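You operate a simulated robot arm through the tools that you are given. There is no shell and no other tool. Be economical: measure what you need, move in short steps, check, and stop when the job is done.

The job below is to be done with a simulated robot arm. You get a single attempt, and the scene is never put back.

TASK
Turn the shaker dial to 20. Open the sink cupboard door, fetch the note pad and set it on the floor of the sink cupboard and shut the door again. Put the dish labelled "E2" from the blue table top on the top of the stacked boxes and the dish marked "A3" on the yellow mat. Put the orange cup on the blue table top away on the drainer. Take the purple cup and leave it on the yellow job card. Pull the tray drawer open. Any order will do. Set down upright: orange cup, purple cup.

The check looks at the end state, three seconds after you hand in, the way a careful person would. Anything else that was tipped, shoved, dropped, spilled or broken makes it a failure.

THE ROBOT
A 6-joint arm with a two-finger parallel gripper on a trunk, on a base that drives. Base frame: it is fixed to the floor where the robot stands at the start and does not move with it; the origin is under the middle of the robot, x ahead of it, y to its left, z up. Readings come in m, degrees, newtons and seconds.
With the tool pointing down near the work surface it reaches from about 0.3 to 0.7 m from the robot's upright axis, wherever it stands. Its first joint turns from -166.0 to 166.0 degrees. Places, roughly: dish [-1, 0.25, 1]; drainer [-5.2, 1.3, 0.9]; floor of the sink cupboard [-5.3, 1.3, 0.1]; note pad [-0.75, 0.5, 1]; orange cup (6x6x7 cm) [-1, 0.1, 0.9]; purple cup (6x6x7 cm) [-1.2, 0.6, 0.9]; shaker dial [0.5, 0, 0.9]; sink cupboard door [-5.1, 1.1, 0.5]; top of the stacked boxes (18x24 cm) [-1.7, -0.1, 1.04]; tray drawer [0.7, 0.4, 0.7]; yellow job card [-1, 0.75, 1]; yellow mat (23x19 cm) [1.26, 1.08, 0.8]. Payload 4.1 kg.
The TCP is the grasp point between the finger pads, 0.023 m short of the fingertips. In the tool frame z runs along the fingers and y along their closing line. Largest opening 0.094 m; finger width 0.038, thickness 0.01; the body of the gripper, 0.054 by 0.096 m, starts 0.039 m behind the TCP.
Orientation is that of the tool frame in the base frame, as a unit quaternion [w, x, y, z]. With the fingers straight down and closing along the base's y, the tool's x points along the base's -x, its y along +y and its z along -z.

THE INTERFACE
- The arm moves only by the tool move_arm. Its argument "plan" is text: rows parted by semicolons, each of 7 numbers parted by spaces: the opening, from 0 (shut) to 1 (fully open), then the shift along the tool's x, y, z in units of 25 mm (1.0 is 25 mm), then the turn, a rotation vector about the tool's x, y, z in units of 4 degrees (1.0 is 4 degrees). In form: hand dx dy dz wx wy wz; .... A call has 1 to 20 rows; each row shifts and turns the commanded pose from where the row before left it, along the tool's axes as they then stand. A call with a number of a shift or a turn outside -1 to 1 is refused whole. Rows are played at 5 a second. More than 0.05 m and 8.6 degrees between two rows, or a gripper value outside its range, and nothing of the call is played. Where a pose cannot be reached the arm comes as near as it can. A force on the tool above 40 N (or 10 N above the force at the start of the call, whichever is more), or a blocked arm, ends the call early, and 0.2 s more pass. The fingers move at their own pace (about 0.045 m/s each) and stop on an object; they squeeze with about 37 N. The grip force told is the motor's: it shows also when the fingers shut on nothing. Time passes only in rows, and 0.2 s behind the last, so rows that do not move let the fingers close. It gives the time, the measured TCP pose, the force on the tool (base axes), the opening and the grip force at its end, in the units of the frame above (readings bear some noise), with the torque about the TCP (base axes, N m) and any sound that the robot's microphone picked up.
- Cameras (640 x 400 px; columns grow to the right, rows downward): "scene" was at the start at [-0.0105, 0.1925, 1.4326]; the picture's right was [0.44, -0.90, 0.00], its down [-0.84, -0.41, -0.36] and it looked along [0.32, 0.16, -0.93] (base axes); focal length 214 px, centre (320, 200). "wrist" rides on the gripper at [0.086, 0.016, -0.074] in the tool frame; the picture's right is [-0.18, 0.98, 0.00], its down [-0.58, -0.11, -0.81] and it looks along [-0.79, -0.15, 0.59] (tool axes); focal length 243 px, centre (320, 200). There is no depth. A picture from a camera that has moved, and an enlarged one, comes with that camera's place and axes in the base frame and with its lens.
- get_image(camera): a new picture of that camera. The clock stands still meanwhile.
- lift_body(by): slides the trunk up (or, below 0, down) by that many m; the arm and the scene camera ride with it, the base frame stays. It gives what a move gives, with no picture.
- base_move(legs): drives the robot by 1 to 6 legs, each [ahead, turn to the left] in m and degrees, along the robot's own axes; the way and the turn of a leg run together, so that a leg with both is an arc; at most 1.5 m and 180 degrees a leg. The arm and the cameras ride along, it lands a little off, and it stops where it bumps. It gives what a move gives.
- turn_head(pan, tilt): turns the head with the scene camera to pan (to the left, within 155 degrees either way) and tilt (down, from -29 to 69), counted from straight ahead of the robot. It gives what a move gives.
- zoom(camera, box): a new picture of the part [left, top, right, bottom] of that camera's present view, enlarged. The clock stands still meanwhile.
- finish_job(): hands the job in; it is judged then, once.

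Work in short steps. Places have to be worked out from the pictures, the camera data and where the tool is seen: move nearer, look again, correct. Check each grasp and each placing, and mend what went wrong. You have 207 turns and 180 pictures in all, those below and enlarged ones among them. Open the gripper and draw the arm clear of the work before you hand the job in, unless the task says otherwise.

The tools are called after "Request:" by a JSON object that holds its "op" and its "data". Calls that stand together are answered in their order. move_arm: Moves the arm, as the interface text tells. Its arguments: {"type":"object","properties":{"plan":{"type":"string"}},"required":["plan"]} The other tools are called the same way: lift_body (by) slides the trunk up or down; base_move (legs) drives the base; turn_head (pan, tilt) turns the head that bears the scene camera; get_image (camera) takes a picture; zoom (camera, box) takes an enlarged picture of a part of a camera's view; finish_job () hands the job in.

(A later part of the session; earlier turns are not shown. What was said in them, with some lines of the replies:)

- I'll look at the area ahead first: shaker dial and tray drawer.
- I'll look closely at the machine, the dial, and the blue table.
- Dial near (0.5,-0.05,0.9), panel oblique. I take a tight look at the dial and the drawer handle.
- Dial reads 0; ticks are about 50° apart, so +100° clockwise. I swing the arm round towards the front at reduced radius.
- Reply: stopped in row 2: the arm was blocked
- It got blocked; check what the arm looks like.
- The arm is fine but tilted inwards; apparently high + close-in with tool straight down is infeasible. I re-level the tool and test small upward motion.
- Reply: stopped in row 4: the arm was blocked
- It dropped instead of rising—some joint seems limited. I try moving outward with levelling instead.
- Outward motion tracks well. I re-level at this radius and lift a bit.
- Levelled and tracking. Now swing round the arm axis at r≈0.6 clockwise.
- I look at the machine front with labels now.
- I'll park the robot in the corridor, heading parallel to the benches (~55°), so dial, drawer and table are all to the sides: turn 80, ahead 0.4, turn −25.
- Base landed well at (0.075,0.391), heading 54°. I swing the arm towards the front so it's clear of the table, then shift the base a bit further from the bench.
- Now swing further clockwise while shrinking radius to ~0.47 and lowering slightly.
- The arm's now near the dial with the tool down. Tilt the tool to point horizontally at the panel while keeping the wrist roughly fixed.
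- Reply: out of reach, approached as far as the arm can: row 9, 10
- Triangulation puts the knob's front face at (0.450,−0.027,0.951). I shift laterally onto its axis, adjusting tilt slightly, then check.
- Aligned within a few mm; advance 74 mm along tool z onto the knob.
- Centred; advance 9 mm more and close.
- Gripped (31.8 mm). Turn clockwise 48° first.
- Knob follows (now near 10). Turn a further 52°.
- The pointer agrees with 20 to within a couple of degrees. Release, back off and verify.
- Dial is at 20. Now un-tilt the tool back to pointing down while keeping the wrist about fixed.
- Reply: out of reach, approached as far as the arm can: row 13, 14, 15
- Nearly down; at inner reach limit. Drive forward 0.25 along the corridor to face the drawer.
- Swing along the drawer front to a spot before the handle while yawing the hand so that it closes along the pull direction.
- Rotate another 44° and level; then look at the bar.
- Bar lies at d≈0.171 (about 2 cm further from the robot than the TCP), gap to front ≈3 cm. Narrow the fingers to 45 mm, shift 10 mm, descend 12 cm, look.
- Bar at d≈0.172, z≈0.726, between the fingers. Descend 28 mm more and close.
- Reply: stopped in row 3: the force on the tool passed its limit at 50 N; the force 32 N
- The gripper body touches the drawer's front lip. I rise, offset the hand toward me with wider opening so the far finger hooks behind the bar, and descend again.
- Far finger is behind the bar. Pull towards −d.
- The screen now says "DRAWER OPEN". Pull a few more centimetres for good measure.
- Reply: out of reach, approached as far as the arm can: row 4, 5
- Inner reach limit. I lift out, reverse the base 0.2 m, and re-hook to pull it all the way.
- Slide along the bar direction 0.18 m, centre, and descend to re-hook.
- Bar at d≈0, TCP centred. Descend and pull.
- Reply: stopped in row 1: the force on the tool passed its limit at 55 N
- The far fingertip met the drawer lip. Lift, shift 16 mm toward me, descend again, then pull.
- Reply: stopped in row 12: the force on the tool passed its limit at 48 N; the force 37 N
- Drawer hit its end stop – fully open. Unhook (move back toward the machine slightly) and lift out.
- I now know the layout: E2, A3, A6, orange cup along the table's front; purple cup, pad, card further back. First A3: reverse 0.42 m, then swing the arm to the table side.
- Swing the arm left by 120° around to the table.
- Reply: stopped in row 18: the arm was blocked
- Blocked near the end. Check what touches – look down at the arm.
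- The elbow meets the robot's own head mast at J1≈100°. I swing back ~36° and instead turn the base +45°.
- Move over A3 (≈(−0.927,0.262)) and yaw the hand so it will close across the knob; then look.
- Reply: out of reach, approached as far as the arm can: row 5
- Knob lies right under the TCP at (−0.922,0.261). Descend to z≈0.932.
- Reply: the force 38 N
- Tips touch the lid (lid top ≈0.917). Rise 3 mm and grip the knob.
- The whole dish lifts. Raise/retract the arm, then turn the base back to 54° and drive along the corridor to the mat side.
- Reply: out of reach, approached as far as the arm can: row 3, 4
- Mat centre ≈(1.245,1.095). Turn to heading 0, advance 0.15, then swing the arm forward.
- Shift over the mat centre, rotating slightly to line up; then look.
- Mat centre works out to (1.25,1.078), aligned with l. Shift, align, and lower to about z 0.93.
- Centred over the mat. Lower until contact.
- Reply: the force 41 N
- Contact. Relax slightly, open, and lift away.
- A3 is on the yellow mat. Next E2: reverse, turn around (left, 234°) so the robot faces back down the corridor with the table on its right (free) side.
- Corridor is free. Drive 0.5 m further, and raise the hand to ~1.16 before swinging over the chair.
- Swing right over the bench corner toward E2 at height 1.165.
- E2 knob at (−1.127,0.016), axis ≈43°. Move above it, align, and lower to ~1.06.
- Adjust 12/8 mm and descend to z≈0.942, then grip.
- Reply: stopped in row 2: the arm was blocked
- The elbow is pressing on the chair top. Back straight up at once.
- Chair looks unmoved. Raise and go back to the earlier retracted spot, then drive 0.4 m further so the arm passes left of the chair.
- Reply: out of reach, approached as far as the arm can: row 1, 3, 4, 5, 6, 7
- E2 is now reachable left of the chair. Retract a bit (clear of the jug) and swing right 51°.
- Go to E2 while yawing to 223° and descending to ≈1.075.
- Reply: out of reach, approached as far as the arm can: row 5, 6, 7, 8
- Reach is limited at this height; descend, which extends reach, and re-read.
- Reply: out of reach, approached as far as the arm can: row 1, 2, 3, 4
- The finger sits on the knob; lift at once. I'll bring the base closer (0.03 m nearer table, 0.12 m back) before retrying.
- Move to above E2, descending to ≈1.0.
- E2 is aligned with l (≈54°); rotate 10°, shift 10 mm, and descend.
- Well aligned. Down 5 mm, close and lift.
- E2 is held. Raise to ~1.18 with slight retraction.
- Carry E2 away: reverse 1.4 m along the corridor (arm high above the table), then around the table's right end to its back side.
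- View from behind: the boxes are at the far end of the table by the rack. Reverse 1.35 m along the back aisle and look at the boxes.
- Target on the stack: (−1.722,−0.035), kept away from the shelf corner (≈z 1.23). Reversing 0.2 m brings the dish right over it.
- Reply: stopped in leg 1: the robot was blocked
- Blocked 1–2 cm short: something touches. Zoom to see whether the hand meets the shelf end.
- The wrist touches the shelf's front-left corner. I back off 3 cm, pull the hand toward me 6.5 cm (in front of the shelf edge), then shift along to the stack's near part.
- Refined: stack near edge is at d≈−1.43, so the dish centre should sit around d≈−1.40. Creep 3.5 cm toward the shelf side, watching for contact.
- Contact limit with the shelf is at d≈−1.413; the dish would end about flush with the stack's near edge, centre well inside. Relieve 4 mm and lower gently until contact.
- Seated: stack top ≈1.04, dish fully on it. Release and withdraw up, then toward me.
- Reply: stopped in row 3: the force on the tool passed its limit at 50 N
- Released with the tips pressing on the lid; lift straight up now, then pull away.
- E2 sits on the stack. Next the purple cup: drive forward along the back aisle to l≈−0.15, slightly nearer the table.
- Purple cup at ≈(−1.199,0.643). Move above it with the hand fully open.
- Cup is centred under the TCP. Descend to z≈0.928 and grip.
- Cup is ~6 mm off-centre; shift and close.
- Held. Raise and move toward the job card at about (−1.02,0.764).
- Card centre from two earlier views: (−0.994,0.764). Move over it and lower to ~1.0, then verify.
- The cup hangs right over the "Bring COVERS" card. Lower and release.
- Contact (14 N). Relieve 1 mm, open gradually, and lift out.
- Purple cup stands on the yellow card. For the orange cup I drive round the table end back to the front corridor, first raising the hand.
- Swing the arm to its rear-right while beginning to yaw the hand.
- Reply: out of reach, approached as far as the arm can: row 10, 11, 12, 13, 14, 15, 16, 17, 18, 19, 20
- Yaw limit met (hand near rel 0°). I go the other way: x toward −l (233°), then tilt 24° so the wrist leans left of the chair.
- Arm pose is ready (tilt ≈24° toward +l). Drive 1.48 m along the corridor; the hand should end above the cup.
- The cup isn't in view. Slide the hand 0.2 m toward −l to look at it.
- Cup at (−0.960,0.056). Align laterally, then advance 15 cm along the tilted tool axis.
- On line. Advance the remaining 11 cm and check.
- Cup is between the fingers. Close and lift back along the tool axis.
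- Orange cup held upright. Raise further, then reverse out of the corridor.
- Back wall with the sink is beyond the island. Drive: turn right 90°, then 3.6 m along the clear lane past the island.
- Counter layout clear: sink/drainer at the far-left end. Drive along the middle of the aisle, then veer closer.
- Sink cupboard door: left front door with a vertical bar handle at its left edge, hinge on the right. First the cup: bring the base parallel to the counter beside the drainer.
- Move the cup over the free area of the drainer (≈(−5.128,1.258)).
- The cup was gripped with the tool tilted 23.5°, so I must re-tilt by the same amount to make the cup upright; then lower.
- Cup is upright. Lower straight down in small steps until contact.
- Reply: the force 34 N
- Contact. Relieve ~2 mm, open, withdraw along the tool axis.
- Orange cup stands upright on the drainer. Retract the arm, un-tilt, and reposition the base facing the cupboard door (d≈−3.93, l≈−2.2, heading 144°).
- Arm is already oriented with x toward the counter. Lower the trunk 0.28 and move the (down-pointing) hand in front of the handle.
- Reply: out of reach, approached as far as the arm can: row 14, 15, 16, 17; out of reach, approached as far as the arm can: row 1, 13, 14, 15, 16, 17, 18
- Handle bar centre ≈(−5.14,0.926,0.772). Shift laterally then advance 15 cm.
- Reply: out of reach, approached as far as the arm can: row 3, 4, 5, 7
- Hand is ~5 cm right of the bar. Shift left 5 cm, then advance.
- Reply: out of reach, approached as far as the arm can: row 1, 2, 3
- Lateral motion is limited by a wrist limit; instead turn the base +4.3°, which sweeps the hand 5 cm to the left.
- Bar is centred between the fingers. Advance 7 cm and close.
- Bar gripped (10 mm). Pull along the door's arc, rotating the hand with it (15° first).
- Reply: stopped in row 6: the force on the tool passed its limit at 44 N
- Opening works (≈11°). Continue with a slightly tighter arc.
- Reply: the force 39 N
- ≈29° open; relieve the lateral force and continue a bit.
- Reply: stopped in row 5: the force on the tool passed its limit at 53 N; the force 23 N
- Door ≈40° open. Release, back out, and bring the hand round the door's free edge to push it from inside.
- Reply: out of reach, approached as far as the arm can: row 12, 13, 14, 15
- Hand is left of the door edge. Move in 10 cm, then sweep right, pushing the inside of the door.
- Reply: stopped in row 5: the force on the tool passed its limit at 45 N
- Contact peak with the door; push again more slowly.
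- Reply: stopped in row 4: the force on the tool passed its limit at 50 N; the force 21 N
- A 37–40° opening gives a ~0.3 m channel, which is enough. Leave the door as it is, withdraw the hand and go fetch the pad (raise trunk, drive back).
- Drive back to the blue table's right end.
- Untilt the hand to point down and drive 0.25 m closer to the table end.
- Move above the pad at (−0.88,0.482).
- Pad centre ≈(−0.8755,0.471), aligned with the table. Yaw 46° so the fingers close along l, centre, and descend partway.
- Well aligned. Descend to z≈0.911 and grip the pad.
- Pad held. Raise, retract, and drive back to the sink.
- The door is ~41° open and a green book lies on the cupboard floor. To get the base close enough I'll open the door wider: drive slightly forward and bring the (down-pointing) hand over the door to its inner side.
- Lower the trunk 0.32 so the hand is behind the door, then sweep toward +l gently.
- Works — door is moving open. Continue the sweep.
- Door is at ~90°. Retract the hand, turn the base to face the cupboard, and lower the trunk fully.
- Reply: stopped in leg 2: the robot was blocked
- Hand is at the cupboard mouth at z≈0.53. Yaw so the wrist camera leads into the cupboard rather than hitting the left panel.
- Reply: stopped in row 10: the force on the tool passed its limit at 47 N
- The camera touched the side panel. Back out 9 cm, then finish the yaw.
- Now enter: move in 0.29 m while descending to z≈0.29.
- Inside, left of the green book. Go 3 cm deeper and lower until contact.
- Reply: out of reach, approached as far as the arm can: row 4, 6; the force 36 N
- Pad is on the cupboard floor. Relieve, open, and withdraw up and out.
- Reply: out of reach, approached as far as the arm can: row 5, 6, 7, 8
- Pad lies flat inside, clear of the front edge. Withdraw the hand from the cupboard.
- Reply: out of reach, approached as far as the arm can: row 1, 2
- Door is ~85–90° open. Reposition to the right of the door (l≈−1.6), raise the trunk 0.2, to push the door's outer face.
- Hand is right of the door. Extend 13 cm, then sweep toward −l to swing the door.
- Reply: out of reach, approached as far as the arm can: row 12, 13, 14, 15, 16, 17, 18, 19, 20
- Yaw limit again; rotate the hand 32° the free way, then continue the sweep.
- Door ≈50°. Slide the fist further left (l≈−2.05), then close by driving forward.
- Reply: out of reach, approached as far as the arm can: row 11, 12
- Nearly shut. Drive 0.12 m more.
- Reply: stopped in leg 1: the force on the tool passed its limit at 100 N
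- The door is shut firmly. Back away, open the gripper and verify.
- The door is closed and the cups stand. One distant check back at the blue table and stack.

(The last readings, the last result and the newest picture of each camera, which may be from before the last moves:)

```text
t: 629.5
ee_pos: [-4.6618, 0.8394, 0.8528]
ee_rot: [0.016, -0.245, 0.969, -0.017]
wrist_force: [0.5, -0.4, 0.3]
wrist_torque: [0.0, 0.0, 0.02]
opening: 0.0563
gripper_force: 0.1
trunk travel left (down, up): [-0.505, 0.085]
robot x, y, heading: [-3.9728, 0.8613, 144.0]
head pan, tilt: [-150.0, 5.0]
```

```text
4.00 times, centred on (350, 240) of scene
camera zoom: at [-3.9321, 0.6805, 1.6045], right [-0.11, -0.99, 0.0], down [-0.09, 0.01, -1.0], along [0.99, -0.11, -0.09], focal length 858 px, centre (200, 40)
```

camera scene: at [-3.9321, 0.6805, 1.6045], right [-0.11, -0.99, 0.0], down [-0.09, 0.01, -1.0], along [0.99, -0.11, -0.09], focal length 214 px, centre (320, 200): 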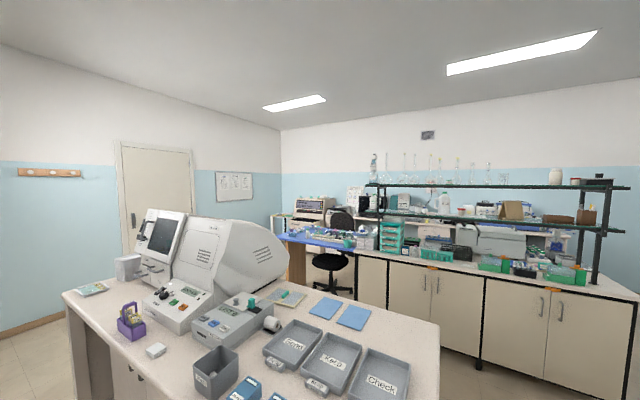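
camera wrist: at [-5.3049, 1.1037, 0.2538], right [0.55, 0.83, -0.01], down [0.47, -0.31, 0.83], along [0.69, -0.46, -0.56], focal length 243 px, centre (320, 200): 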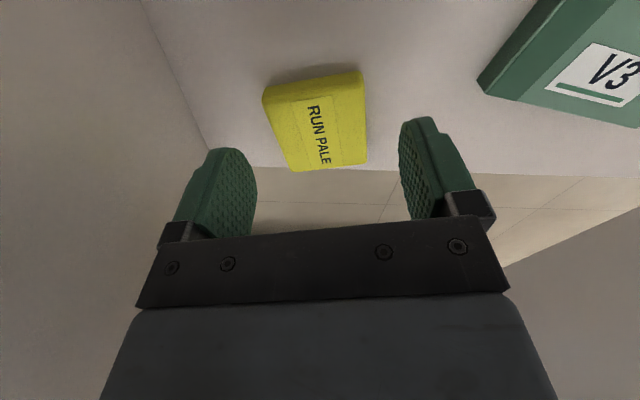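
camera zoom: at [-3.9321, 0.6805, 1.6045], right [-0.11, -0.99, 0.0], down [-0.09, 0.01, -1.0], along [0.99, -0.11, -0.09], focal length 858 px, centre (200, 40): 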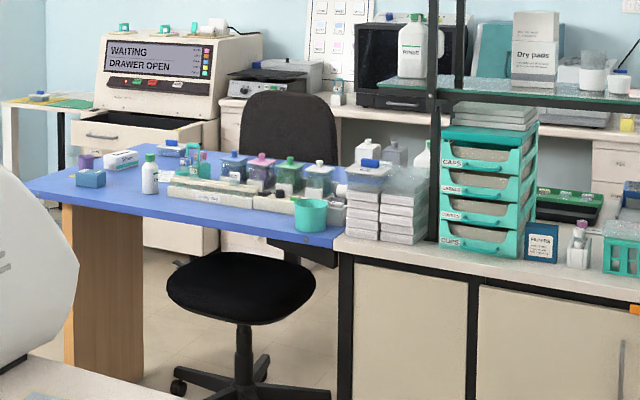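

Everything checks out: E2 is on the stack, A3 on the yellow mat, the purple cup is on its card, the drawer is open, the cupboard is shut, and the arm is clear. Handing in.

Request:
{"op": "finish_job", "data": {}}

```text
The job is handed in.
```

I finished every part of the job and handed it in:

- **Dial:** the shaker dial is at 20.
- **Drawer:** the tray drawer is fully open.
- **Dishes:** A3 is on the yellow mat. E2 is on the stacked boxes, close to their edge nearest the aisle.
- **Cups:** the orange cup is upright on the drainer and the purple cup is upright on the yellow job card.
- **Note pad:** it is on the sink cupboard floor and the door is shut. I took the yellow "RUN PALE" block to be the note pad.

While I was fetching E2 the elbow leaned on the chair back for a moment, but the chair did not look moved afterwards.
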